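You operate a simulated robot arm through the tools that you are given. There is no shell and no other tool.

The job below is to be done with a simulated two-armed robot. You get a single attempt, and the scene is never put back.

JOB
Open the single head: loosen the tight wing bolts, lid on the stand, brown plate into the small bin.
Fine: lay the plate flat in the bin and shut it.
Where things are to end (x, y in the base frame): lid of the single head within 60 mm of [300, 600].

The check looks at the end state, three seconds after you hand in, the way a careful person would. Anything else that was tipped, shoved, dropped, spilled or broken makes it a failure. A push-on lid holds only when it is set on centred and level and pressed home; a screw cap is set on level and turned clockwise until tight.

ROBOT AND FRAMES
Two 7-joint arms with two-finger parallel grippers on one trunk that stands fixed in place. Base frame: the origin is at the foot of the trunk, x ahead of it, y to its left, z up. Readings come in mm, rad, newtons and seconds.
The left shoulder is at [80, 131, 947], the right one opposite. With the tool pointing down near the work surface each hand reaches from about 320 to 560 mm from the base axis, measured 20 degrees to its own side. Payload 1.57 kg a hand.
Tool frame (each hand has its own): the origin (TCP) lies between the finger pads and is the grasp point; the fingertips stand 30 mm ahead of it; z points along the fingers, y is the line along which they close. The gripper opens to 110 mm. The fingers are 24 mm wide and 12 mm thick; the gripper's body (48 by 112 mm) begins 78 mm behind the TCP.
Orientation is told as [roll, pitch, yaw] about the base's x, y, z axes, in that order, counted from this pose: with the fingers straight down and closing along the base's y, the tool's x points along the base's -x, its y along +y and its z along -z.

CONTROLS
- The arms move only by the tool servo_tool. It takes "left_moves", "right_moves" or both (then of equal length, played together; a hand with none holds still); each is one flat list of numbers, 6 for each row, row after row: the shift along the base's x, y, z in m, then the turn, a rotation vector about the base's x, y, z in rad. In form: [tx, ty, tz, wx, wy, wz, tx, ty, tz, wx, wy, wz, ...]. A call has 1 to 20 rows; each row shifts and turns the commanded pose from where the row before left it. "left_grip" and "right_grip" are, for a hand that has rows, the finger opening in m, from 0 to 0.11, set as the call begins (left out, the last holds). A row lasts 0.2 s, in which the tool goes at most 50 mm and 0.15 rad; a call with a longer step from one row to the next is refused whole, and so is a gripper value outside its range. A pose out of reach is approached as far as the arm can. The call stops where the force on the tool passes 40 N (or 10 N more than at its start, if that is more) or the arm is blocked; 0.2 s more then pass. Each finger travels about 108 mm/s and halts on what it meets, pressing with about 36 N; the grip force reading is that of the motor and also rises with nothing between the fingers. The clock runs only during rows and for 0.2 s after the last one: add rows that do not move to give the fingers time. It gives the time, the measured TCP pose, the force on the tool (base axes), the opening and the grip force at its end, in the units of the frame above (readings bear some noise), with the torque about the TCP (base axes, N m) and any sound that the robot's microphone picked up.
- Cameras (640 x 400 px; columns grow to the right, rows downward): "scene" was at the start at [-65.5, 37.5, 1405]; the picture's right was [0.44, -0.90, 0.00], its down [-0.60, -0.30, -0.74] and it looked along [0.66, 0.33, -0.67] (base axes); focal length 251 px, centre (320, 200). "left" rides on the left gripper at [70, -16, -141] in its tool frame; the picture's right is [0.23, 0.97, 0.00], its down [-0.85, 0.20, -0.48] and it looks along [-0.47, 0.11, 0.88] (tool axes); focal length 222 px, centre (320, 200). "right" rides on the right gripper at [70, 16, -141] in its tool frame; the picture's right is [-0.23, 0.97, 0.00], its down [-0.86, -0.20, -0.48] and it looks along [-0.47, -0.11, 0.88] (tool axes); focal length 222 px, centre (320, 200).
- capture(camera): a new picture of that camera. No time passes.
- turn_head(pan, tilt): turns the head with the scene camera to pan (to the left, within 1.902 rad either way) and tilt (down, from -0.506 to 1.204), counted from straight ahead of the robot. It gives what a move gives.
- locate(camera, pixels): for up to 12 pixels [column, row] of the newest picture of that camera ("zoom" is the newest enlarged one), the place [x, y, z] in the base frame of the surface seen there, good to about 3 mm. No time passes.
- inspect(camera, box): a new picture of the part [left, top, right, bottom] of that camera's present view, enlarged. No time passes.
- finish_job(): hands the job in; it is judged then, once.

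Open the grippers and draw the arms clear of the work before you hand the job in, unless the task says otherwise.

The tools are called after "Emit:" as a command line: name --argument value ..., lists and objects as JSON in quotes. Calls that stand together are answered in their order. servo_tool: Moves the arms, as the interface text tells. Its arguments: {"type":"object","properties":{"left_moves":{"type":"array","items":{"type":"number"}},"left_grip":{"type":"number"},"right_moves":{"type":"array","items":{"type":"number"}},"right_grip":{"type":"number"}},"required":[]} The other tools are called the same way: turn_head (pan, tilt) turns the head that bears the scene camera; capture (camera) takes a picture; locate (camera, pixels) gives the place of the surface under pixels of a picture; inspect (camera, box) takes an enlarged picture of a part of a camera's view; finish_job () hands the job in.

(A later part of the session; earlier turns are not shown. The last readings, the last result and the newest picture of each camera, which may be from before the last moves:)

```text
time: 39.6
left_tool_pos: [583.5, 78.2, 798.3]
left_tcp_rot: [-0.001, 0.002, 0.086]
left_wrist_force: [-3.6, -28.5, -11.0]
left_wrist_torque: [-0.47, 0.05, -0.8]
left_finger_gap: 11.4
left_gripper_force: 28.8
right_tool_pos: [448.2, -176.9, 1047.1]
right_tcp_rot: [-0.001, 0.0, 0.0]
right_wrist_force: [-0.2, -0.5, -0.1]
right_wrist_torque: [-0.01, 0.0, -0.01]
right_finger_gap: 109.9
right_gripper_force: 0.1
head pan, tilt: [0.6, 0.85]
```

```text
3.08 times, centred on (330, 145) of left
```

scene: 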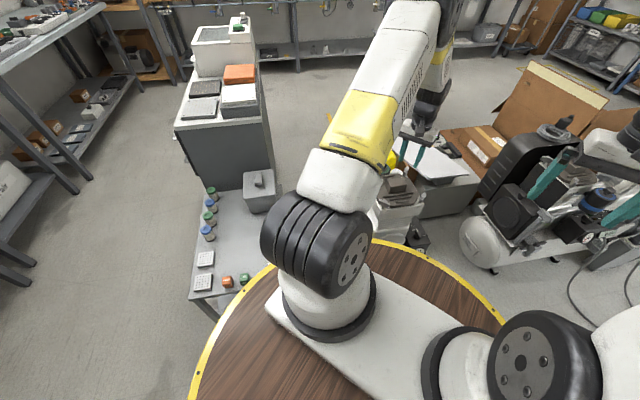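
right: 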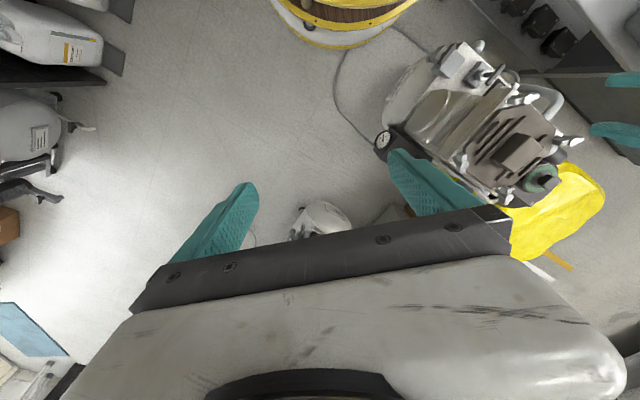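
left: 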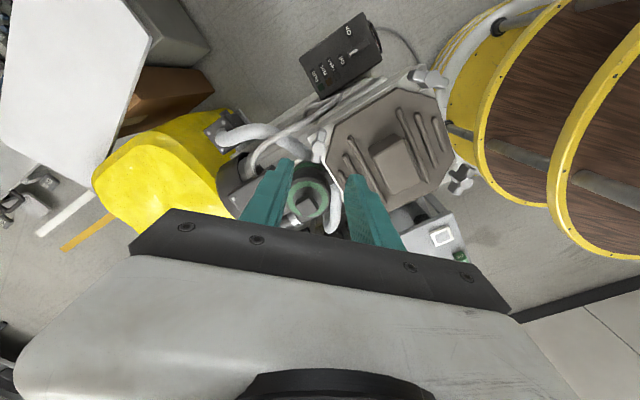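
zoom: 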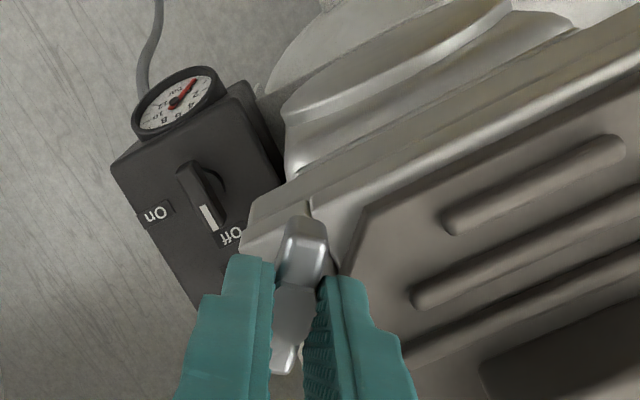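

The torque jumps to -0.80 N m after 0.13 rad with the wings not following: this bolt was already loose at its stop. I ease back, open and rise.

Emit:
servo_tool --left_moves '[0, -0.0015, 0, 0, 0, -0.06, 0, -0.001, 0, 0, 0, -0.06, 0, 0, 0, 0, 0, 0]'

Emit:
servo_tool --left_moves '[0, 0, 0, 0, 0, 0, 0, 0, 0, 0, 0, 0, 0, 0, 0.02, 0, 0, 0, 0, 0, 0.04, 0, 0, 0, 0, 0, 0.04, 0, 0, 0]' --left_grip 0.044

Emit:
inspect --camera "right" --box '[440, 80, 600, 210]'

Emit:
capture --camera "left"

```text
time: 40.4
left_tool_pos: [585.0, 77.1, 797.4]
left_tcp_rot: [0.001, 0.0, -0.032]
left_wrist_force: [-4.8, -20.5, -0.8]
left_wrist_torque: [-0.61, 0.87, 0.1]
left_finger_gap: 10.7
left_gripper_force: 28.2
right_tool_pos: [448.1, -177.3, 1048.0]
right_tcp_rot: [0.001, 0.0, -0.001]
right_wrist_force: [0.0, -0.3, 0.4]
right_wrist_torque: [0.03, -0.02, -0.01]
right_finger_gap: 109.9
right_gripper_force: 0.1
head pan, tilt: [0.6, 0.85]
```

```text
time: 41.6
left_tool_pos: [583.8, 78.6, 896.9]
left_tcp_rot: [0.0, 0.0, -0.033]
left_wrist_force: [0.3, 0.9, 0.1]
left_wrist_torque: [0.02, 0.01, 0.02]
left_finger_gap: 43.6
left_gripper_force: 0.0
right_tool_pos: [449.1, -176.6, 1049.0]
right_tcp_rot: [0.001, 0.0, 0.0]
right_wrist_force: [0.5, 0.2, 0.8]
right_wrist_torque: [0.0, 0.03, 0.01]
right_finger_gap: 110.1
right_gripper_force: 0.0
head pan, tilt: [0.6, 0.85]
```

```text
3.08 times, centred on (520, 145) of right
```

zoom: 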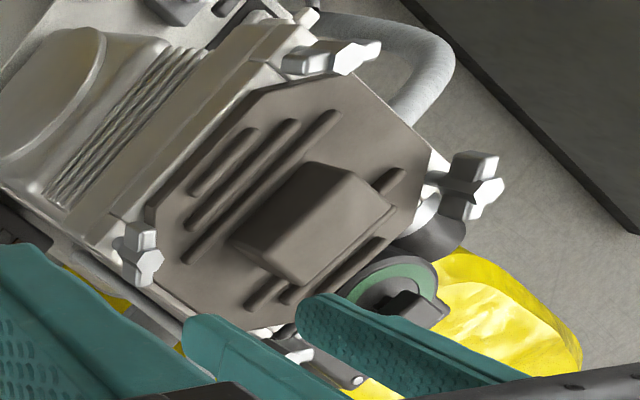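

```text
taken
```

left: 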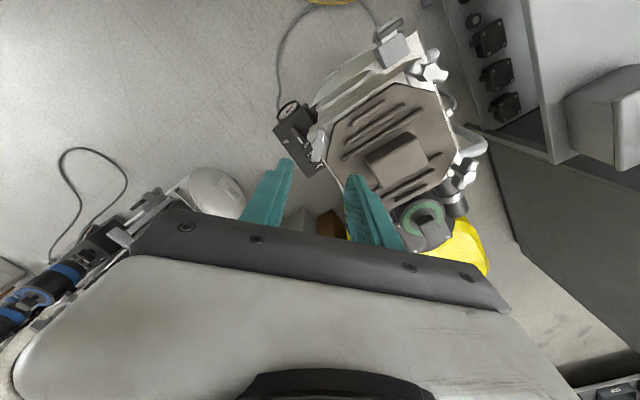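

All four bolts are loose. I zoom on the lid's grip block and locate its top corners to plan the grasp.

Emit:
inspect --camera "left" --box '[340, 110, 450, 200]'

```text
4.44 times, centred on (395, 155) of left
```

zoom: 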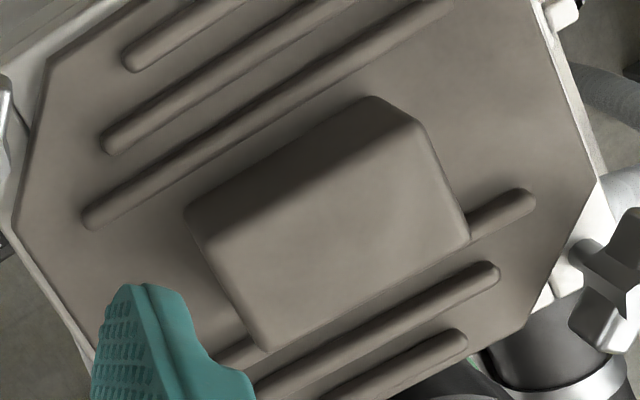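

Emit:
locate --camera "zoom" --pixels '[[205, 240], [412, 128], [458, 232], [265, 340], [335, 235], [300, 185], [235, 290], [365, 285], [440, 180], [190, 215], [375, 100], [470, 240]]'

```text
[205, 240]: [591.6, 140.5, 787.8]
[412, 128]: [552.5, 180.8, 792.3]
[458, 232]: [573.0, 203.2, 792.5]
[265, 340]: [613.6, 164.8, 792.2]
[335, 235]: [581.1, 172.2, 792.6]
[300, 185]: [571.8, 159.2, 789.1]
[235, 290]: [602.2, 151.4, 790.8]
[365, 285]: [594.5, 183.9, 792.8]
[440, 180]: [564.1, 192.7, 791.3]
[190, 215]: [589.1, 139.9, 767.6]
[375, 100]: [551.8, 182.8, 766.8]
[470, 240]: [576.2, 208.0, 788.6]
```

The grip block is ~58×32 mm, centred at (582.7,172.3), short side along (0.7,0.7), top at 792. I go above it with yaw -0.785 and opening 64 mm, partway down.

Emit:
servo_tool --left_moves '[0, 0.0156, 0, 0, 0, -0.1253, 0, 0.0156, 0, 0, 0, -0.1253, 0, 0.0156, 0, 0, 0, -0.1253, 0, 0.0156, 0, 0, 0, -0.1253, 0, 0.0156, 0, 0, 0, -0.1253, 0, 0.0156, 0, 0, 0, -0.1253, 0, 0, -0.03, 0, 0, 0, 0, 0, -0.03, 0, 0, 0, 0, 0, 0, 0, 0, 0]' --left_grip 0.064

Emit:
capture --camera "left"

Emit:
inspect --camera "right" --box '[440, 80, 600, 210]'

```text
time: 43.6
left_tool_pos: [584.3, 173.4, 835.4]
left_tcp_rot: [0.0, 0.0, -0.784]
left_wrist_force: [-0.1, -0.7, -0.3]
left_wrist_torque: [-0.01, -0.01, 0.02]
left_finger_gap: 64.0
left_gripper_force: 0.1
right_tool_pos: [448.2, -177.9, 1047.9]
right_tcp_rot: [-0.001, 0.0, -0.001]
right_wrist_force: [0.2, 0.0, -0.3]
right_wrist_torque: [-0.02, 0.05, 0.02]
right_finger_gap: 110.0
right_gripper_force: 0.1
head pan, tilt: [0.6, 0.85]
```

```text
taken
```

left: 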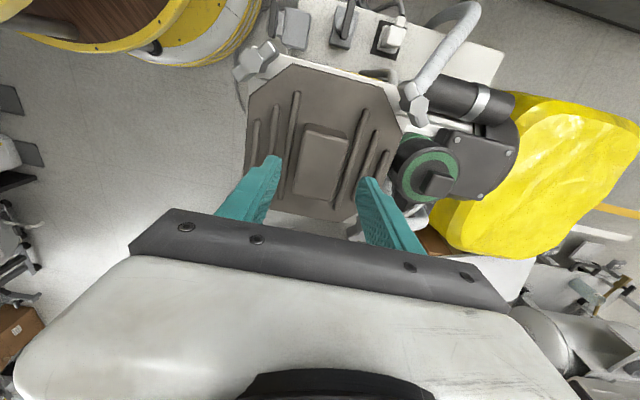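

```text
3.08 times, centred on (520, 145) of right
```

zoom: 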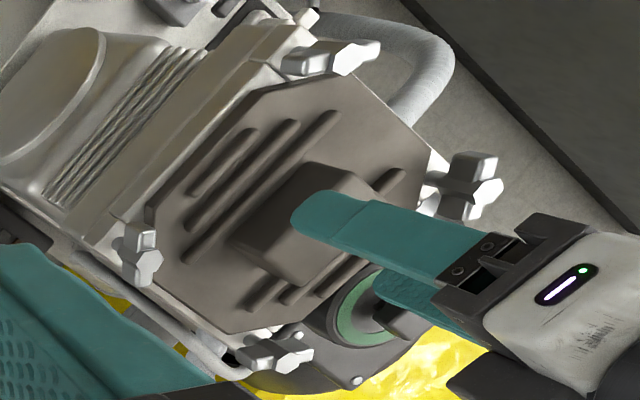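

The block sits aligned between the fingers in both views. I descend 38 mm and close on it.

Emit:
servo_tool --left_moves '[-0.001, -0.0005, -0.014, 0, 0, 0, 0, 0, -0.014, 0, 0, 0, 0, 0, -0.01, 0, 0, 0, 0, 0, 0, 0, 0, 0]'

Emit:
servo_tool --left_moves '[0, 0, 0, 0, 0, 0, 0, 0, 0, 0, 0, 0, 0, 0, 0, 0, 0, 0]' --left_grip 0.0

Emit:
capture --camera "left"

```text
time: 44.6
left_tool_pos: [583.8, 173.4, 799.1]
left_tcp_rot: [0.0, 0.0, -0.781]
left_wrist_force: [0.8, -0.1, 0.3]
left_wrist_torque: [-0.01, 0.0, 0.01]
left_finger_gap: 63.8
left_gripper_force: 0.0
right_tool_pos: [449.0, -176.5, 1046.3]
right_tcp_rot: [0.001, 0.0, 0.001]
right_wrist_force: [-0.8, 0.9, -0.1]
right_wrist_torque: [-0.06, 0.03, 0.0]
right_finger_gap: 110.2
right_gripper_force: 0.0
head pan, tilt: [0.6, 0.85]
```

```text
time: 45.4
left_tool_pos: [583.6, 172.7, 799.0]
left_tcp_rot: [0.001, 0.002, -0.781]
left_wrist_force: [-0.1, -0.2, 0.1]
left_wrist_torque: [-0.01, 0.01, -0.1]
left_finger_gap: 39.7
left_gripper_force: 36.1
right_tool_pos: [448.8, -177.4, 1046.6]
right_tcp_rot: [-0.002, 0.0, 0.001]
right_wrist_force: [0.2, -0.3, 0.9]
right_wrist_torque: [-0.03, 0.02, -0.02]
right_finger_gap: 110.0
right_gripper_force: 0.1
head pan, tilt: [0.6, 0.85]
```

```text
taken
```

left: 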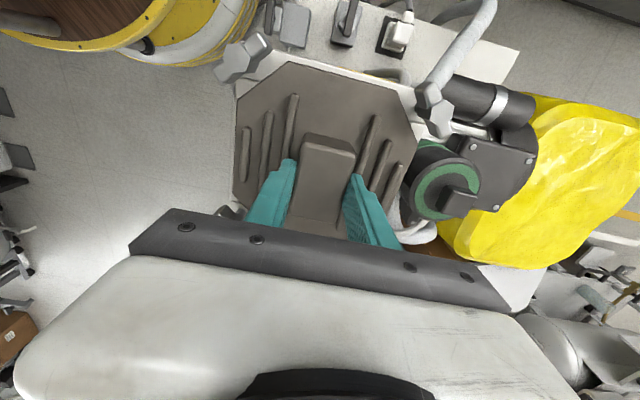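

The block is held (gap 39.7, force 36). I lift slowly 20 mm and look at the forces and sides.

Emit:
servo_tool --left_moves '[0, 0, 0.004, 0, 0, 0, 0, 0, 0.004, 0, 0, 0, 0, 0, 0.006, 0, 0, 0, 0, 0, 0.006, 0, 0, 0]'

Emit:
inspect --camera "right" --box '[440, 80, 600, 210]'

Emit:
inspect --camera "scene" --box '[350, 130, 450, 240]'

```text
time: 46.4
left_tool_pos: [584.6, 170.9, 819.4]
left_tcp_rot: [-0.001, 0.001, -0.782]
left_wrist_force: [0.8, -0.4, -5.5]
left_wrist_torque: [0.02, 0.0, -0.01]
left_finger_gap: 39.6
left_gripper_force: 35.6
right_tool_pos: [447.9, -176.7, 1046.9]
right_tcp_rot: [0.001, 0.0, 0.001]
right_wrist_force: [-0.9, -0.1, 0.8]
right_wrist_torque: [0.03, 0.0, -0.02]
right_finger_gap: 109.8
right_gripper_force: 0.0
head pan, tilt: [0.6, 0.85]
```

```text
3.08 times, centred on (520, 145) of right
```

zoom: 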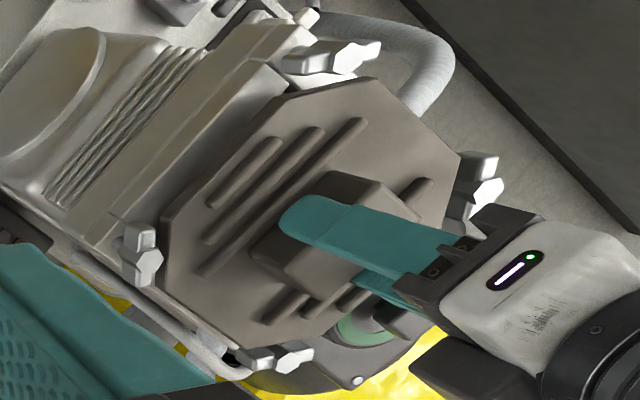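

```text
3.64 times, centred on (400, 185) of scene
```

zoom: 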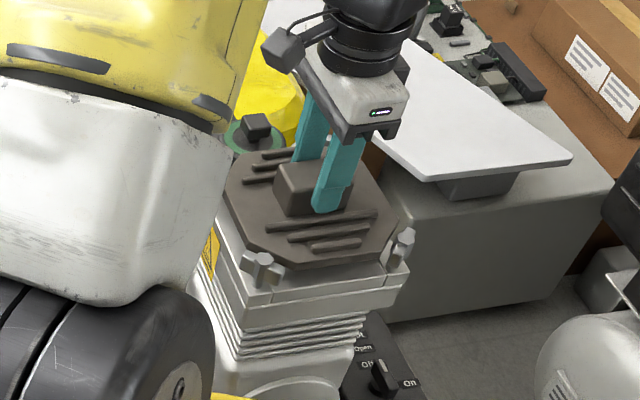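

The lid lifts freely (about 5.5 N). I raise it another 110 mm and look into the head.

Emit:
servo_tool --left_moves '[0, 0, 0.01, 0, 0, 0, 0, 0, 0.02, 0, 0, 0, 0, 0, 0.03, 0, 0, 0, 0, 0, 0.03, 0, 0, 0, 0, 0, 0.02, 0, 0, 0]'

Emit:
inspect --camera "right" --box '[440, 80, 600, 210]'

Emit:
inspect --camera "scene" --box '[350, 130, 450, 240]'

Emit:
capture --camera "scene"

```text
time: 47.6
left_tool_pos: [581.1, 169.0, 930.1]
left_tcp_rot: [-0.001, -0.001, -0.782]
left_wrist_force: [0.4, -0.5, -6.7]
left_wrist_torque: [-0.03, 0.03, -0.02]
left_finger_gap: 39.7
left_gripper_force: 36.5
right_tool_pos: [447.9, -176.4, 1046.3]
right_tcp_rot: [0.0, -0.001, 0.0]
right_wrist_force: [0.5, -0.4, -0.3]
right_wrist_torque: [-0.04, -0.02, -0.01]
right_finger_gap: 109.8
right_gripper_force: 0.0
head pan, tilt: [0.6, 0.85]
```

```text
3.08 times, centred on (520, 145) of right
```

zoom: 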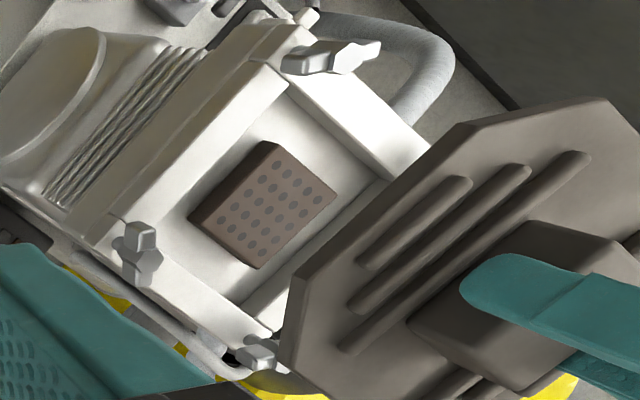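

```text
3.64 times, centred on (400, 185) of scene
```

zoom: 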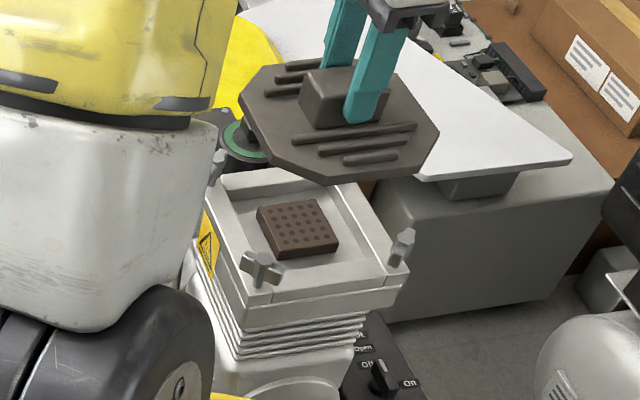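

```text
taken
```

scene: 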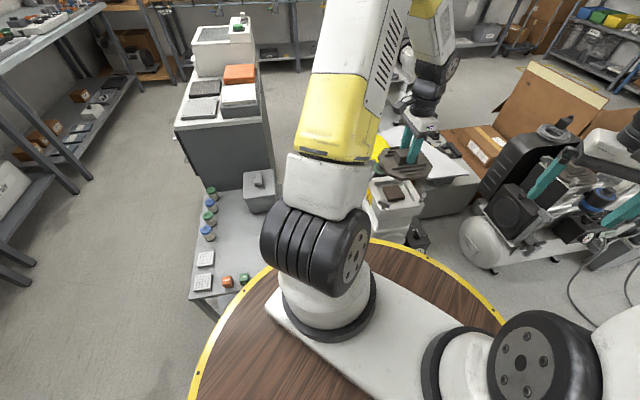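

A brown perforated plate is inside the head. I locate its corners and the surrounding floor and walls, and also the bench points around (300,600).

Emit:
inspect --camera "scene" --box '[350, 130, 450, 240]'

Emit:
locate --camera "zoom" --pixels '[[262, 208], [314, 202], [335, 238], [283, 246], [298, 225], [285, 256], [250, 235], [350, 220], [240, 180], [340, 190], [270, 265], [330, 270]]'

Emit:
inspect --camera "scene" --box '[180, 160, 290, 310]'

Emit:
locate --camera "zoom" --pixels '[[265, 40], [250, 25], [325, 45], [235, 75], [265, 95], [310, 85], [240, 130], [280, 170], [200, 200], [260, 230], [245, 300], [150, 330]]'

```text
3.64 times, centred on (400, 185) of scene
```

zoom: 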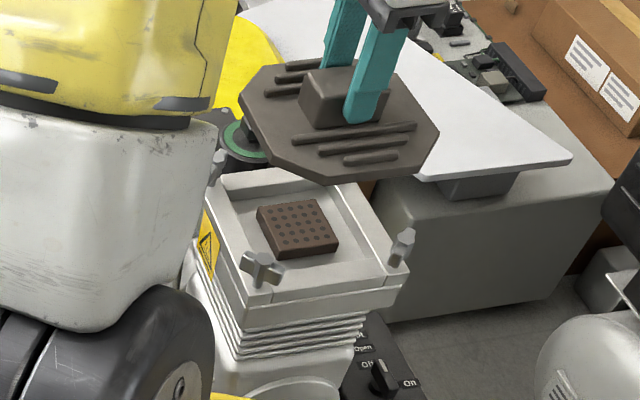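

```text
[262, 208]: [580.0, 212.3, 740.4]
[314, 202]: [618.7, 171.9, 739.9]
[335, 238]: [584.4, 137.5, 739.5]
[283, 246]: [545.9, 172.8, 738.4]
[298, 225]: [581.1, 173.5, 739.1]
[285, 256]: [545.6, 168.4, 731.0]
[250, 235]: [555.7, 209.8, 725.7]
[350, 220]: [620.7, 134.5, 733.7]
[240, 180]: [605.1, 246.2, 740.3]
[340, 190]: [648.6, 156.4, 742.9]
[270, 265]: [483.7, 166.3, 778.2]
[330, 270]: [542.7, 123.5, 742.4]
```

```text
2.67 times, centred on (235, 235) of scene
```

zoom: 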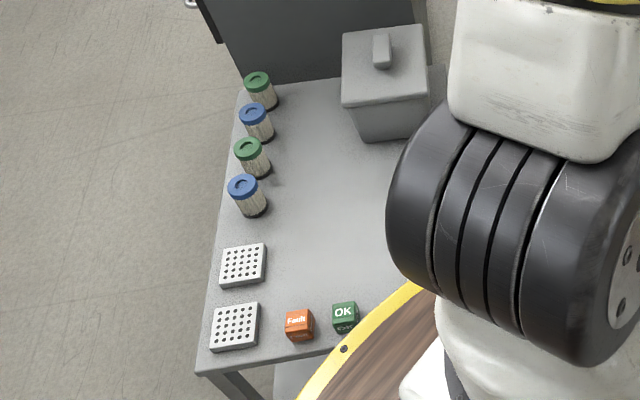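

```text
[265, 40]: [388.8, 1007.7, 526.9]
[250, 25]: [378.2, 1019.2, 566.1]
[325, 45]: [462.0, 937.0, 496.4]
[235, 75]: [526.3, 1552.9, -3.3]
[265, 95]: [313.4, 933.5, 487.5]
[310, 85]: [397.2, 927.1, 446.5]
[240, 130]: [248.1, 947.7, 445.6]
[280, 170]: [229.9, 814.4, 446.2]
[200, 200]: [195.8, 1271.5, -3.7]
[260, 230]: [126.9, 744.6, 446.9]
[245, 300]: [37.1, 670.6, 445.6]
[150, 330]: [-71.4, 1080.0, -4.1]
```

The plate is ~70×52... about 56 mm square seen with corners (580,212), (619,172), (584,137), (546,173), top at z≈739.5. First I carry the lid at z≈930 over to the bench near (300,600).

Emit:
servo_tool --left_moves '[-0.02, 0.0308, 0, 0, 0, 0.056, -0.02, 0.0308, 0, 0, 0, 0.056, -0.02, 0.0308, 0, 0, 0, 0.056, -0.02, 0.0308, 0, 0, 0, 0.056, -0.02, 0.0308, 0, 0, 0, 0.056, -0.02, 0.0308, 0, 0, 0, 0.056, -0.02, 0.0308, 0, 0, 0, 0.056, -0.02, 0.0308, 0, 0, 0, 0.056, -0.02, 0.0308, 0, 0, 0, 0.056, -0.02, 0.0308, 0, 0, 0, 0.056, -0.02, 0.0308, 0, 0, 0, 0.056, -0.02, 0.0308, 0, 0, 0, 0.056, -0.02, 0.0308, 0, 0, 0, 0.056, -0.02, 0.0308, 0, 0, 0, 0.056, 0, 0, 0, 0, 0, 0]'

Emit:
capture --camera "left"

Emit:
turn_head --pan 1.0 --tilt 0.85

Emit:
capture --camera "scene"

```text
time: 50.8
left_tool_pos: [302.6, 602.5, 929.1]
left_tcp_rot: [-0.001, 0.0, 0.0]
left_wrist_force: [0.5, -0.1, -5.7]
left_wrist_torque: [-0.01, -0.03, 0.02]
left_finger_gap: 39.5
left_gripper_force: 35.9
right_tool_pos: [448.5, -176.8, 1047.9]
right_tcp_rot: [0.0, 0.001, 0.001]
right_wrist_force: [0.0, 0.1, 0.4]
right_wrist_torque: [0.0, -0.02, 0.0]
right_finger_gap: 110.1
right_gripper_force: 0.0
head pan, tilt: [0.6, 0.85]
```

```text
taken
```

left: 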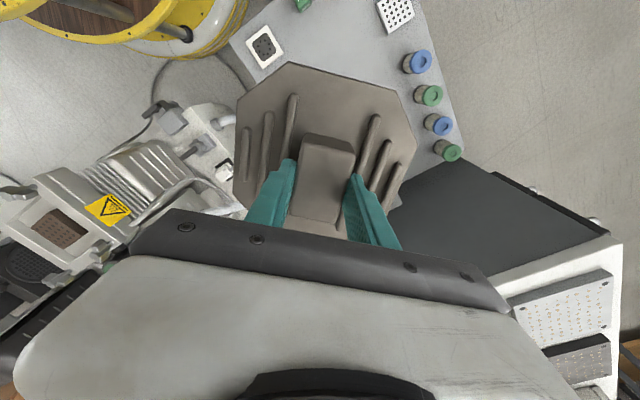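

```text
time: 51.6
left_tool_pos: [303.2, 602.2, 930.2]
left_tcp_rot: [-0.001, 0.001, 0.003]
left_wrist_force: [0.8, 0.5, -6.1]
left_wrist_torque: [-0.03, 0.01, 0.0]
left_finger_gap: 39.5
left_gripper_force: 36.4
right_tool_pos: [448.4, -177.7, 1045.7]
right_tcp_rot: [0.0, 0.001, -0.001]
right_wrist_force: [-0.5, -0.5, 0.0]
right_wrist_torque: [-0.03, -0.02, -0.02]
right_finger_gap: 109.9
right_gripper_force: 0.0
head pan, tilt: [1.0, 0.85]
```

```text
taken
```

scene: 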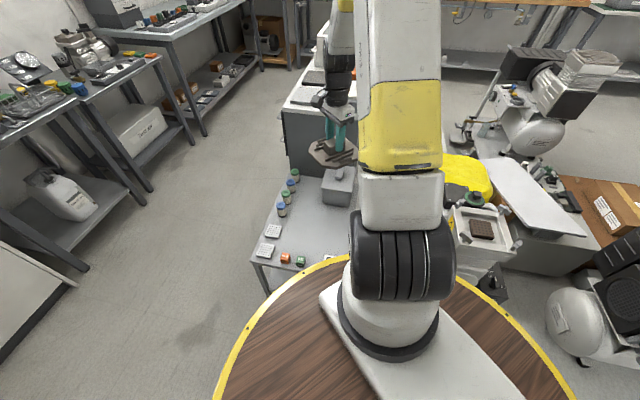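

The lid is over (303,602) at z 930. I locate bench edges and nearby objects to be sure the spot below is free.

Emit:
locate --camera "left" --pixels '[[265, 47], [236, 45], [247, 80], [418, 62], [430, 95], [438, 124], [447, 150], [395, 14], [303, 3], [330, 45], [425, 160], [300, 90]]'

Emit:
inspect --camera "left" --box '[220, 0, 480, 180]'

Emit:
inspect --camera "scene" --box '[240, 130, 370, 290]'

```text
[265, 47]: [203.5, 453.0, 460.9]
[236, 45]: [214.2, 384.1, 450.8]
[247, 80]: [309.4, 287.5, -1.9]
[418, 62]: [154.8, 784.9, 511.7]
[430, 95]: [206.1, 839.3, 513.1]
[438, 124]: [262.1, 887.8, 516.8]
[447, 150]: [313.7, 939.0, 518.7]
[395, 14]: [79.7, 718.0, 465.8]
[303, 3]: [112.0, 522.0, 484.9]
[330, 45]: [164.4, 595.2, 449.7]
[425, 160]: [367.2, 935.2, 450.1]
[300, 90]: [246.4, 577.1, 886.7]
```

```text
2.22 times, centred on (350, 90) of left
```

zoom: 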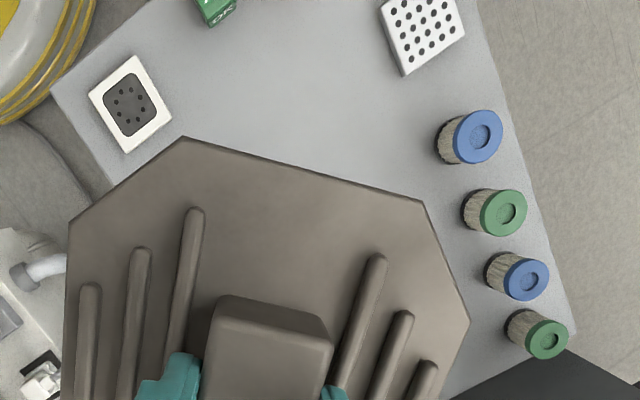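

```text
2.50 times, centred on (305, 210) of scene
```

zoom: 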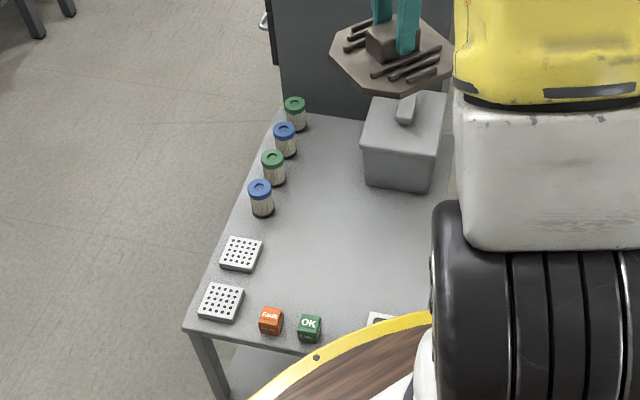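

The bench is turned 45°, its right edge through about (214,384); the bin sits at ~(440,740). The spot near (295,606) is free with margin, so I descend to z≈560 there.

Emit:
servo_tool --left_moves '[-0.001, 0.0005, -0.04, 0, 0, 0, -0.001, 0.0005, -0.04, 0, 0, 0, -0.001, 0.0005, -0.04, 0, 0, 0, -0.001, 0.0005, -0.04, 0, 0, 0, -0.001, 0.0005, -0.04, 0, 0, 0, -0.001, 0.0005, -0.04, 0, 0, 0, -0.001, 0.0005, -0.04, 0, 0, 0, -0.001, 0.0005, -0.04, 0, 0, 0, 0, 0, -0.03, 0, 0, 0, 0, 0, -0.02, 0, 0, 0, 0, 0, 0, 0, 0, 0]'

Emit:
capture --camera "left"

Emit:
capture --camera "scene"

```text
time: 54.0
left_tool_pos: [296.3, 609.1, 560.8]
left_tcp_rot: [0.0, -0.002, 0.001]
left_wrist_force: [0.2, 0.4, -6.7]
left_wrist_torque: [0.01, -0.02, -0.04]
left_finger_gap: 39.7
left_gripper_force: 36.3
right_tool_pos: [448.8, -176.4, 1046.6]
right_tcp_rot: [0.001, 0.0, 0.0]
right_wrist_force: [0.0, -0.5, -0.6]
right_wrist_torque: [-0.02, -0.01, 0.0]
right_finger_gap: 109.9
right_gripper_force: 0.0
head pan, tilt: [1.0, 0.85]
```

```text
taken
```

left: 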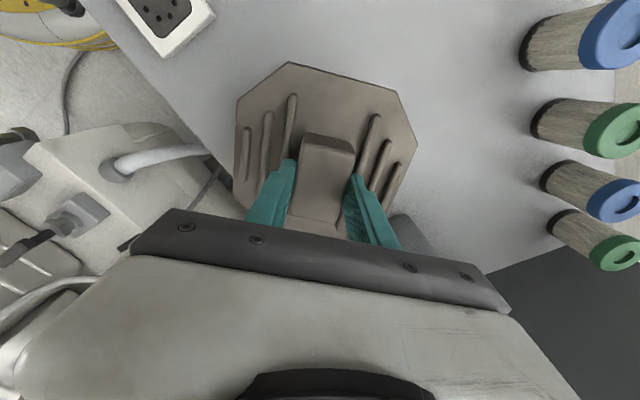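

```text
taken
```

scene: 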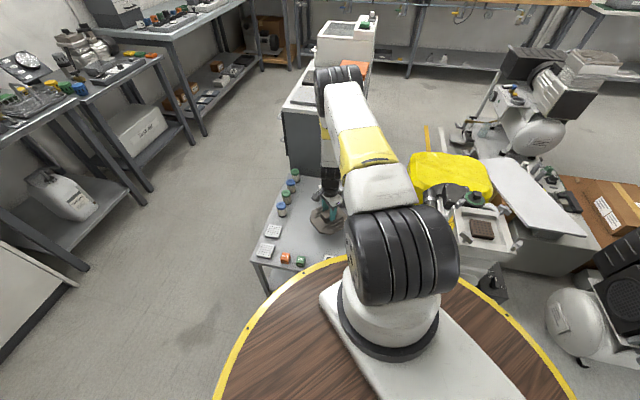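

The lid is now ~60 mm above the bench and clear of the edge and bin. I lower it in smaller steps to touch down.

Emit:
servo_tool --left_moves '[0, 0, -0.02, 0, 0, 0, 0, 0, -0.015, 0, 0, 0, 0, 0, -0.008, 0, 0, 0, 0, 0, -0.006, 0, 0, 0, 0, 0, 0, 0, 0, 0]'

Emit:
inspect --camera "scene" --box '[280, 170, 360, 250]'

Emit:
capture --camera "left"

```text
time: 55.2
left_tool_pos: [295.1, 606.9, 509.4]
left_tcp_rot: [-0.001, -0.001, 0.0]
left_wrist_force: [-0.5, 0.0, -6.3]
left_wrist_torque: [-0.02, 0.0, 0.0]
left_finger_gap: 39.6
left_gripper_force: 35.9
right_tool_pos: [448.1, -177.1, 1047.9]
right_tcp_rot: [-0.001, 0.001, 0.0]
right_wrist_force: [0.0, -0.1, 0.1]
right_wrist_torque: [-0.02, -0.02, -0.02]
right_finger_gap: 110.1
right_gripper_force: 0.1
head pan, tilt: [1.0, 0.85]
```

```text
5.00 times, centred on (320, 210) of scene
```

zoom: 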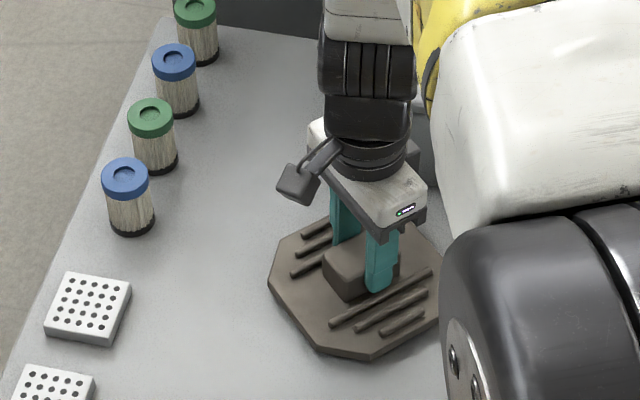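

```text
taken
```

left: 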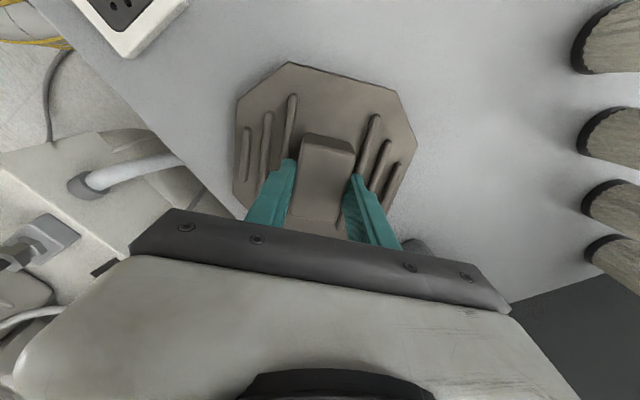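

Not touching yet (force still -6). I lower in 3 mm steps.

Emit:
servo_tool --left_moves '[0, 0, -0.003, 0, 0, 0, 0, 0, -0.003, 0, 0, 0]'

Emit:
servo_tool --left_moves '[0, 0, -0.003, 0, 0, 0]'

```text
time: 55.8
left_tool_pos: [296.2, 606.9, 504.6]
left_tcp_rot: [0.0, 0.002, 0.004]
left_wrist_force: [-0.1, -0.6, -6.2]
left_wrist_torque: [-0.01, -0.02, 0.02]
left_finger_gap: 39.5
left_gripper_force: 35.8
right_tool_pos: [449.0, -176.4, 1046.6]
right_tcp_rot: [0.001, -0.001, -0.001]
right_wrist_force: [-0.2, 0.5, 0.0]
right_wrist_torque: [0.0, -0.01, 0.01]
right_finger_gap: 109.9
right_gripper_force: 0.1
head pan, tilt: [1.0, 0.85]
```

```text
time: 56.2
left_tool_pos: [296.5, 607.0, 502.0]
left_tcp_rot: [0.002, -0.003, 0.001]
left_wrist_force: [-1.8, -7.7, 27.1]
left_wrist_torque: [-0.38, 0.43, -0.05]
left_finger_gap: 39.3
left_gripper_force: 35.9
right_tool_pos: [448.9, -178.1, 1046.9]
right_tcp_rot: [0.0, 0.001, 0.0]
right_wrist_force: [0.4, -0.2, -0.1]
right_wrist_torque: [-0.02, 0.0, 0.01]
right_finger_gap: 109.9
right_gripper_force: 0.0
head pan, tilt: [1.0, 0.85]
```

The lid touches down (force +27 N). I ease 1.5 mm up, open the fingers and rise.

Emit:
servo_tool --left_moves '[0, 0, 0.0015, 0, 0, 0]'

Emit:
servo_tool --left_moves '[0, 0, 0, 0, 0, 0, 0, 0, 0, 0, 0, 0, 0, 0, 0.01, 0, 0, 0, 0, 0, 0.03, 0, 0, 0, 0, 0, 0.04, 0, 0, 0, 0, 0, 0.04, 0, 0, 0, 0, 0, 0.04, 0, 0, 0]' --left_grip 0.064

Emit:
capture --camera "left"

Emit:
inspect --camera "scene" --box '[270, 150, 370, 250]'

```text
time: 56.6
left_tool_pos: [295.7, 608.2, 501.6]
left_tcp_rot: [0.002, -0.002, 0.002]
left_wrist_force: [1.2, 1.6, 4.1]
left_wrist_torque: [0.01, 0.1, -0.04]
left_finger_gap: 39.8
left_gripper_force: 35.6
right_tool_pos: [447.6, -177.2, 1047.5]
right_tcp_rot: [0.0, -0.002, 0.0]
right_wrist_force: [0.0, 1.2, 0.0]
right_wrist_torque: [0.01, -0.02, 0.0]
right_finger_gap: 109.9
right_gripper_force: 0.0
head pan, tilt: [1.0, 0.85]
```

```text
time: 58.2
left_tool_pos: [298.3, 606.8, 662.1]
left_tcp_rot: [0.0, -0.001, 0.001]
left_wrist_force: [0.3, 1.2, -0.6]
left_wrist_torque: [-0.04, 0.01, 0.03]
left_finger_gap: 64.2
left_gripper_force: 0.1
right_tool_pos: [448.8, -176.5, 1048.1]
right_tcp_rot: [0.0, -0.001, -0.001]
right_wrist_force: [-0.2, 0.1, -0.2]
right_wrist_torque: [-0.02, -0.01, 0.0]
right_finger_gap: 110.0
right_gripper_force: 0.2
head pan, tilt: [1.0, 0.85]
```

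```text
taken
```

left: 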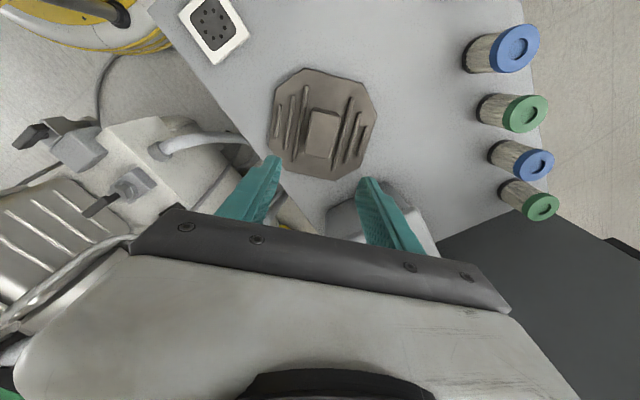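

```text
4.00 times, centred on (320, 200) of scene
```

zoom: 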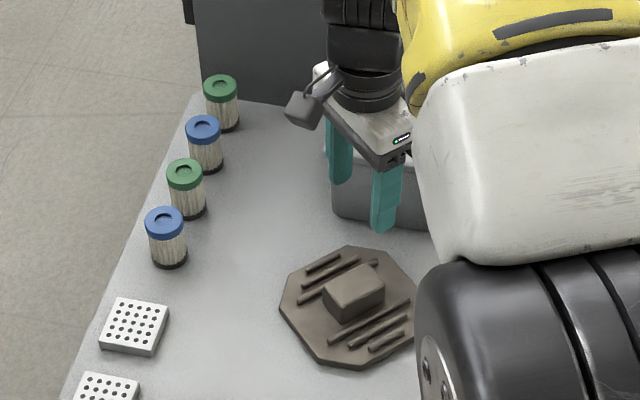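

The lid lies flat on the bench. I raise the hand to (385,560,900) for an unobstructed look at the bin.

Emit:
servo_tool --left_moves '[0, 0, 0.045, 0, 0, 0, 0.015, -0.008, 0.04, 0, 0, 0, 0.018, -0.01, 0.038, 0, 0, 0, 0.018, -0.01, 0.038, 0, 0, 0, 0.018, -0.01, 0.038, 0, 0, 0, 0.018, -0.01, 0.038, 0, 0, 0, 0, 0, 0, 0, 0, 0]' --left_grip 0.03

Emit:
capture --camera "left"

Emit:
inspect --camera "left" --box '[330, 90, 470, 220]'

```text
time: 59.8
left_tool_pos: [383.0, 559.0, 896.3]
left_tcp_rot: [0.0, -0.001, 0.003]
left_wrist_force: [0.9, 0.9, 0.5]
left_wrist_torque: [-0.03, -0.03, 0.02]
left_finger_gap: 30.1
left_gripper_force: 0.1
right_tool_pos: [448.8, -177.8, 1047.5]
right_tcp_rot: [0.001, 0.001, 0.0]
right_wrist_force: [0.0, 0.5, -0.3]
right_wrist_torque: [0.03, 0.0, 0.0]
right_finger_gap: 110.1
right_gripper_force: 0.1
head pan, tilt: [1.0, 0.85]
```

```text
taken
```

left: 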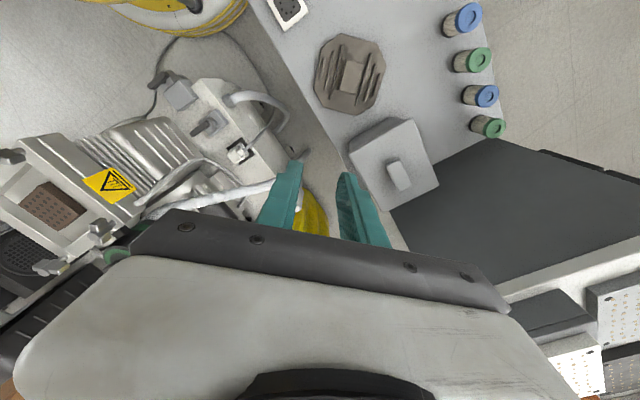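

```text
3.08 times, centred on (400, 155) of left
```

zoom: 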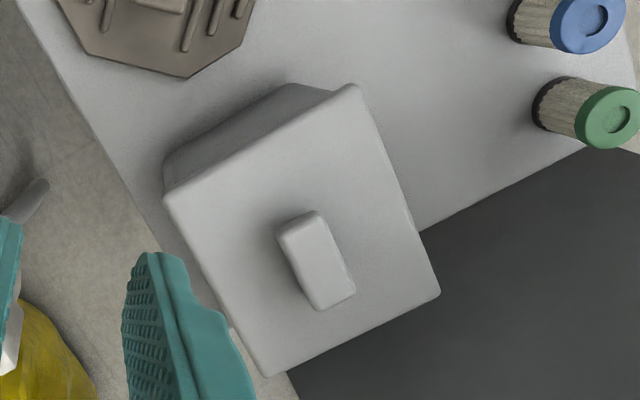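

Emit:
locate --camera "zoom" --pixels '[[172, 202], [352, 92], [432, 292], [270, 368], [285, 238], [313, 218], [348, 288], [318, 302], [315, 260], [240, 230], [380, 260], [290, 95]]'

Emit:
inspect --camera "left" --box '[300, 20, 400, 120]'

Emit:
locate --camera "zoom" --pixels '[[260, 230], [345, 225], [355, 325], [270, 355], [310, 280], [200, 130], [300, 90], [520, 170]]'

```text
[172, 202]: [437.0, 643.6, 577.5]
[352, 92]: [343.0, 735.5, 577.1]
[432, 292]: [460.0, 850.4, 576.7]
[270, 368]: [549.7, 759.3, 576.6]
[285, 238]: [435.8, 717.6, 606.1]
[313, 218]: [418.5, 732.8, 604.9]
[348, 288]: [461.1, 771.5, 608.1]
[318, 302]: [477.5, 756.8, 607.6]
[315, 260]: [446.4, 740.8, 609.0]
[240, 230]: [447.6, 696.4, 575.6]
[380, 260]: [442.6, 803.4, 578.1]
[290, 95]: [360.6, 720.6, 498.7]
```

```text
4.00 times, centred on (350, 70) of left
```

zoom: 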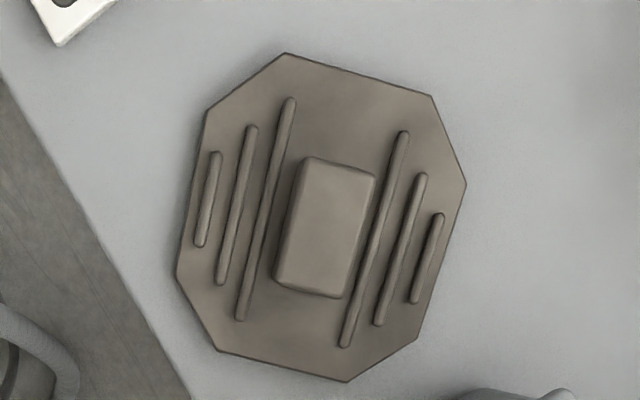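

```text
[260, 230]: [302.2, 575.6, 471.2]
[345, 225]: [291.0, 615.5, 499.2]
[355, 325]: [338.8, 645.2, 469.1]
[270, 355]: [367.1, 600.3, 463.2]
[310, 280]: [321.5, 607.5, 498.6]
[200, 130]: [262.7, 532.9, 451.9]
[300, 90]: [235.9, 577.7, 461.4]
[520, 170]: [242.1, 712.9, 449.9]
```

The bin lid is 131×164 mm centred at (447,747), top z 577, with a bar knob centred (448,745), 57 mm along (1,1) and 23 mm across, top z 608. The head lid rests near (298,609). I move above the bin knob with yaw +0.785.

Emit:
servo_tool --left_moves '[0.011, 0.031, -0.023, 0, 0, 0.131, 0.011, 0.031, -0.023, 0, 0, 0.131, 0.011, 0.031, -0.023, 0, 0, 0.131, 0.011, 0.031, -0.023, 0, 0, 0.131, 0.011, 0.031, -0.023, 0, 0, 0.131, 0.011, 0.031, -0.023, 0, 0, 0.131, 0, 0, 0, 0, 0, 0]' --left_grip 0.06

Emit:
capture --camera "left"

Emit:
capture --camera "scene"

```text
time: 61.4
left_tool_pos: [446.0, 746.1, 758.5]
left_tcp_rot: [0.0, 0.0, 0.791]
left_wrist_force: [0.0, 0.0, 0.1]
left_wrist_torque: [0.0, 0.02, -0.03]
left_finger_gap: 59.9
left_gripper_force: 0.1
right_tool_pos: [448.7, -178.7, 1047.2]
right_tcp_rot: [-0.001, -0.001, -0.001]
right_wrist_force: [1.0, 0.2, 0.8]
right_wrist_torque: [0.02, 0.02, 0.01]
right_finger_gap: 110.0
right_gripper_force: 0.0
head pan, tilt: [1.0, 0.85]
```

```text
taken
```

left: 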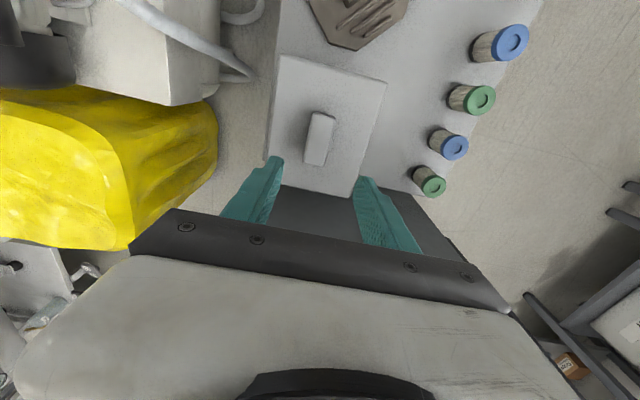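

```text
taken
```

scene: 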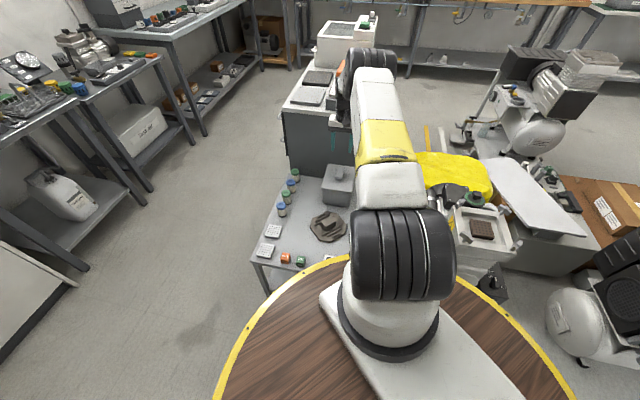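

The arm reaches over the bin. I locate the cabinet edge just beyond it, and recheck the knob, before lowering.

Emit:
locate --camera "left" --pixels '[[300, 205], [330, 212], [340, 225], [415, 205], [312, 160], [325, 120], [320, 138], [283, 60], [385, 82], [352, 193], [430, 182], [447, 145]]'

Emit:
inspect --camera "left" --box '[250, 40, 450, 220]'

```text
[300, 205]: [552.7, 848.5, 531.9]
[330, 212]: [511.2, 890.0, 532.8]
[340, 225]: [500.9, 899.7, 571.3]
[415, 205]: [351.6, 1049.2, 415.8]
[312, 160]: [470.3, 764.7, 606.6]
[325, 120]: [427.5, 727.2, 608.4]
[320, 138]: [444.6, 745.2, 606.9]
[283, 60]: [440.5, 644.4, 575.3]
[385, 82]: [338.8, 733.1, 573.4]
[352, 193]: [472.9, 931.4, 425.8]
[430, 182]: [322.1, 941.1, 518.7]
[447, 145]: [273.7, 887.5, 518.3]
```

```text
2.22 times, centred on (350, 130) of left
```

zoom: 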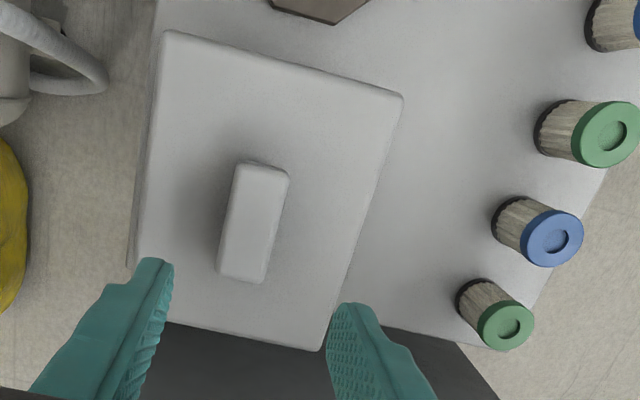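

The cabinet face is at x+y≈1401, leaving about 60 mm behind the bin. I lower onto the knob: TCP to z≈614, and close.

Emit:
servo_tool --left_moves '[0, 0, -0.04, 0, 0, 0, 0, 0, -0.04, 0, 0, 0, 0, 0, -0.035, 0, 0, 0, 0, 0, -0.018, 0, 0, 0, 0, 0, -0.009, 0, 0, 0, 0, 0, 0, 0, 0, 0]'

Emit:
capture --camera "left"

Emit:
inspect --camera "scene" --box '[290, 130, 390, 230]'

```text
time: 62.8
left_tool_pos: [447.9, 744.0, 619.2]
left_tcp_rot: [0.0, 0.0, 0.789]
left_wrist_force: [0.5, 0.1, -0.2]
left_wrist_torque: [0.0, 0.01, 0.04]
left_finger_gap: 60.0
left_gripper_force: 0.0
right_tool_pos: [448.7, -177.6, 1046.5]
right_tcp_rot: [-0.001, 0.0, 0.0]
right_wrist_force: [-0.1, 0.6, -0.1]
right_wrist_torque: [0.0, -0.01, 0.02]
right_finger_gap: 110.1
right_gripper_force: 0.0
head pan, tilt: [1.0, 0.85]
```

```text
taken
```

left: 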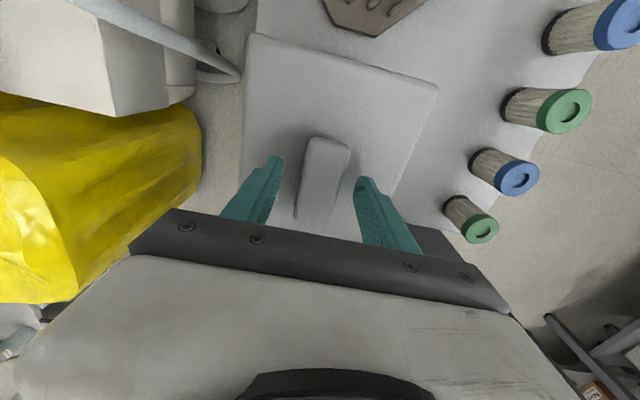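

```text
4.00 times, centred on (340, 180) of scene
```

zoom: 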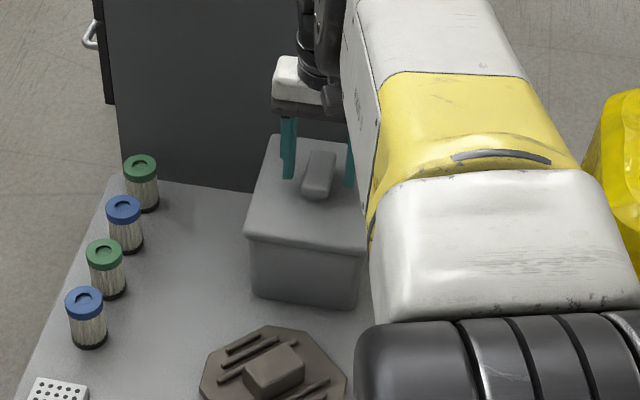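

The fingers straddle the knob. I lower 4 mm more and close.

Emit:
servo_tool --left_moves '[0, 0, -0.004, 0, 0, 0, 0, 0, 0, 0, 0, 0]'

Emit:
servo_tool --left_moves '[0, 0, 0, 0, 0, 0, 0, 0, 0, 0, 0, 0, 0, 0, 0, 0, 0, 0]' --left_grip 0.0

Emit:
servo_tool --left_moves '[0, 0, 0.004, 0, 0, 0, 0, 0, 0.004, 0, 0, 0]'

Emit:
inspect --camera "scene" --box '[290, 130, 390, 230]'

Emit:
capture --camera "left"

```text
time: 63.4
left_tool_pos: [448.0, 744.9, 617.1]
left_tcp_rot: [-0.001, 0.001, 0.789]
left_wrist_force: [0.5, 0.0, -0.4]
left_wrist_torque: [-0.04, 0.01, 0.0]
left_finger_gap: 59.6
left_gripper_force: 0.0
right_tool_pos: [448.0, -177.2, 1046.8]
right_tcp_rot: [0.001, 0.001, 0.0]
right_wrist_force: [-0.3, 0.2, 0.1]
right_wrist_torque: [0.03, -0.02, -0.02]
right_finger_gap: 109.8
right_gripper_force: 0.1
head pan, tilt: [1.0, 0.85]
```

```text
time: 64.2
left_tool_pos: [447.0, 743.6, 618.6]
left_tcp_rot: [0.0, 0.002, 0.788]
left_wrist_force: [-0.4, -1.1, -0.1]
left_wrist_torque: [-0.04, -0.05, -0.17]
left_finger_gap: 31.4
left_gripper_force: 40.5
right_tool_pos: [447.5, -176.8, 1047.5]
right_tcp_rot: [0.0, 0.0, -0.001]
right_wrist_force: [1.0, -0.1, 0.2]
right_wrist_torque: [0.01, 0.03, -0.01]
right_finger_gap: 110.0
right_gripper_force: 0.1
head pan, tilt: [1.0, 0.85]
```

```text
time: 64.8
left_tool_pos: [449.6, 743.3, 622.1]
left_tcp_rot: [-0.002, 0.005, 0.787]
left_wrist_force: [5.6, -4.9, -18.4]
left_wrist_torque: [0.65, 0.42, -0.95]
left_finger_gap: 31.9
left_gripper_force: 40.2
right_tool_pos: [449.3, -177.1, 1047.8]
right_tcp_rot: [0.0, 0.002, 0.001]
right_wrist_force: [-0.7, 0.0, 0.4]
right_wrist_torque: [0.01, -0.02, 0.0]
right_finger_gap: 110.1
right_gripper_force: 0.1
head pan, tilt: [1.0, 0.85]
```

```text
4.00 times, centred on (340, 180) of scene
```

zoom: 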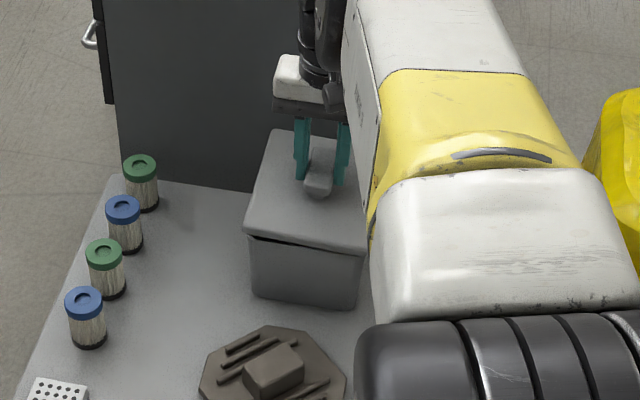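

```text
taken
```

left: 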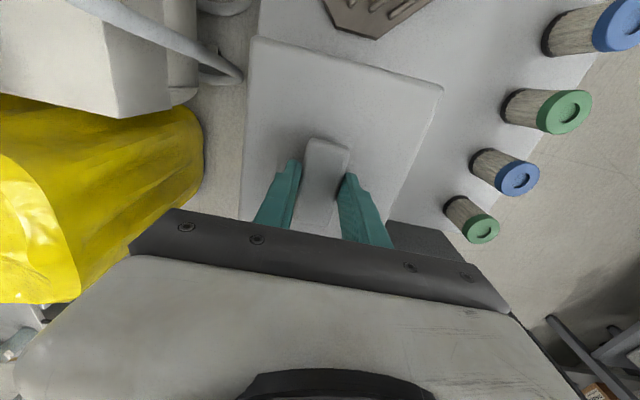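

The lid resists on its right-hand (machine-side) long edge: the force moment and the picture show only the bottle-side edge rising, so the lid is hinged along the right long side. I lower it back, release, and rise to re-grip so the knob can pivot between the pads.

Emit:
servo_tool --left_moves '[0, 0, -0.004, 0, 0, 0, 0, 0, -0.004, 0, 0, 0, 0, 0, 0, 0, 0, 0]'

Emit:
servo_tool --left_moves '[0, 0, 0, 0, 0, 0, 0, 0, 0, 0, 0, 0, 0, 0, 0.02, 0, 0, 0, 0, 0, 0.04, 0, 0, 0, 0, 0, 0.04, 0, 0, 0]' --left_grip 0.07

Emit:
inspect --camera "left" --box '[220, 20, 440, 220]'

Emit:
inspect --camera "scene" --box '[310, 150, 370, 210]'

```text
time: 65.6
left_tool_pos: [448.4, 744.2, 618.1]
left_tcp_rot: [0.001, 0.002, 0.788]
left_wrist_force: [-8.8, -18.7, 18.5]
left_wrist_torque: [-1.11, 0.22, -0.48]
left_finger_gap: 31.5
left_gripper_force: 39.9
right_tool_pos: [448.9, -177.4, 1047.0]
right_tcp_rot: [-0.001, 0.0, -0.001]
right_wrist_force: [0.3, 0.7, 0.8]
right_wrist_torque: [0.02, -0.01, 0.02]
right_finger_gap: 109.9
right_gripper_force: 0.1
head pan, tilt: [1.0, 0.85]
```

```text
time: 66.8
left_tool_pos: [447.4, 744.8, 716.3]
left_tcp_rot: [-0.001, 0.0, 0.789]
left_wrist_force: [0.9, -0.6, 0.1]
left_wrist_torque: [-0.01, 0.0, -0.01]
left_finger_gap: 70.1
left_gripper_force: 0.0
right_tool_pos: [448.9, -177.2, 1048.2]
right_tcp_rot: [0.0, 0.001, -0.002]
right_wrist_force: [-0.5, 0.2, -0.2]
right_wrist_torque: [-0.06, 0.01, -0.01]
right_finger_gap: 110.2
right_gripper_force: 0.0
head pan, tilt: [1.0, 0.85]
```

```text
2.00 times, centred on (330, 120) of left
```

zoom: 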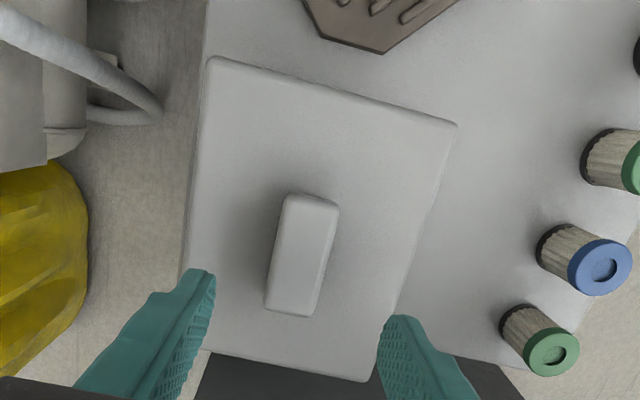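

```text
6.67 times, centred on (340, 180) of scene
```

zoom: 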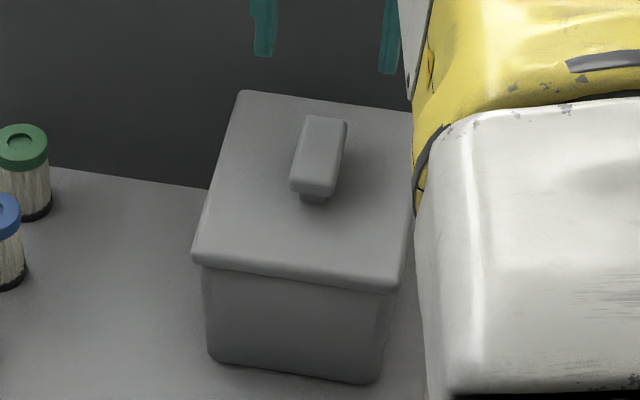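

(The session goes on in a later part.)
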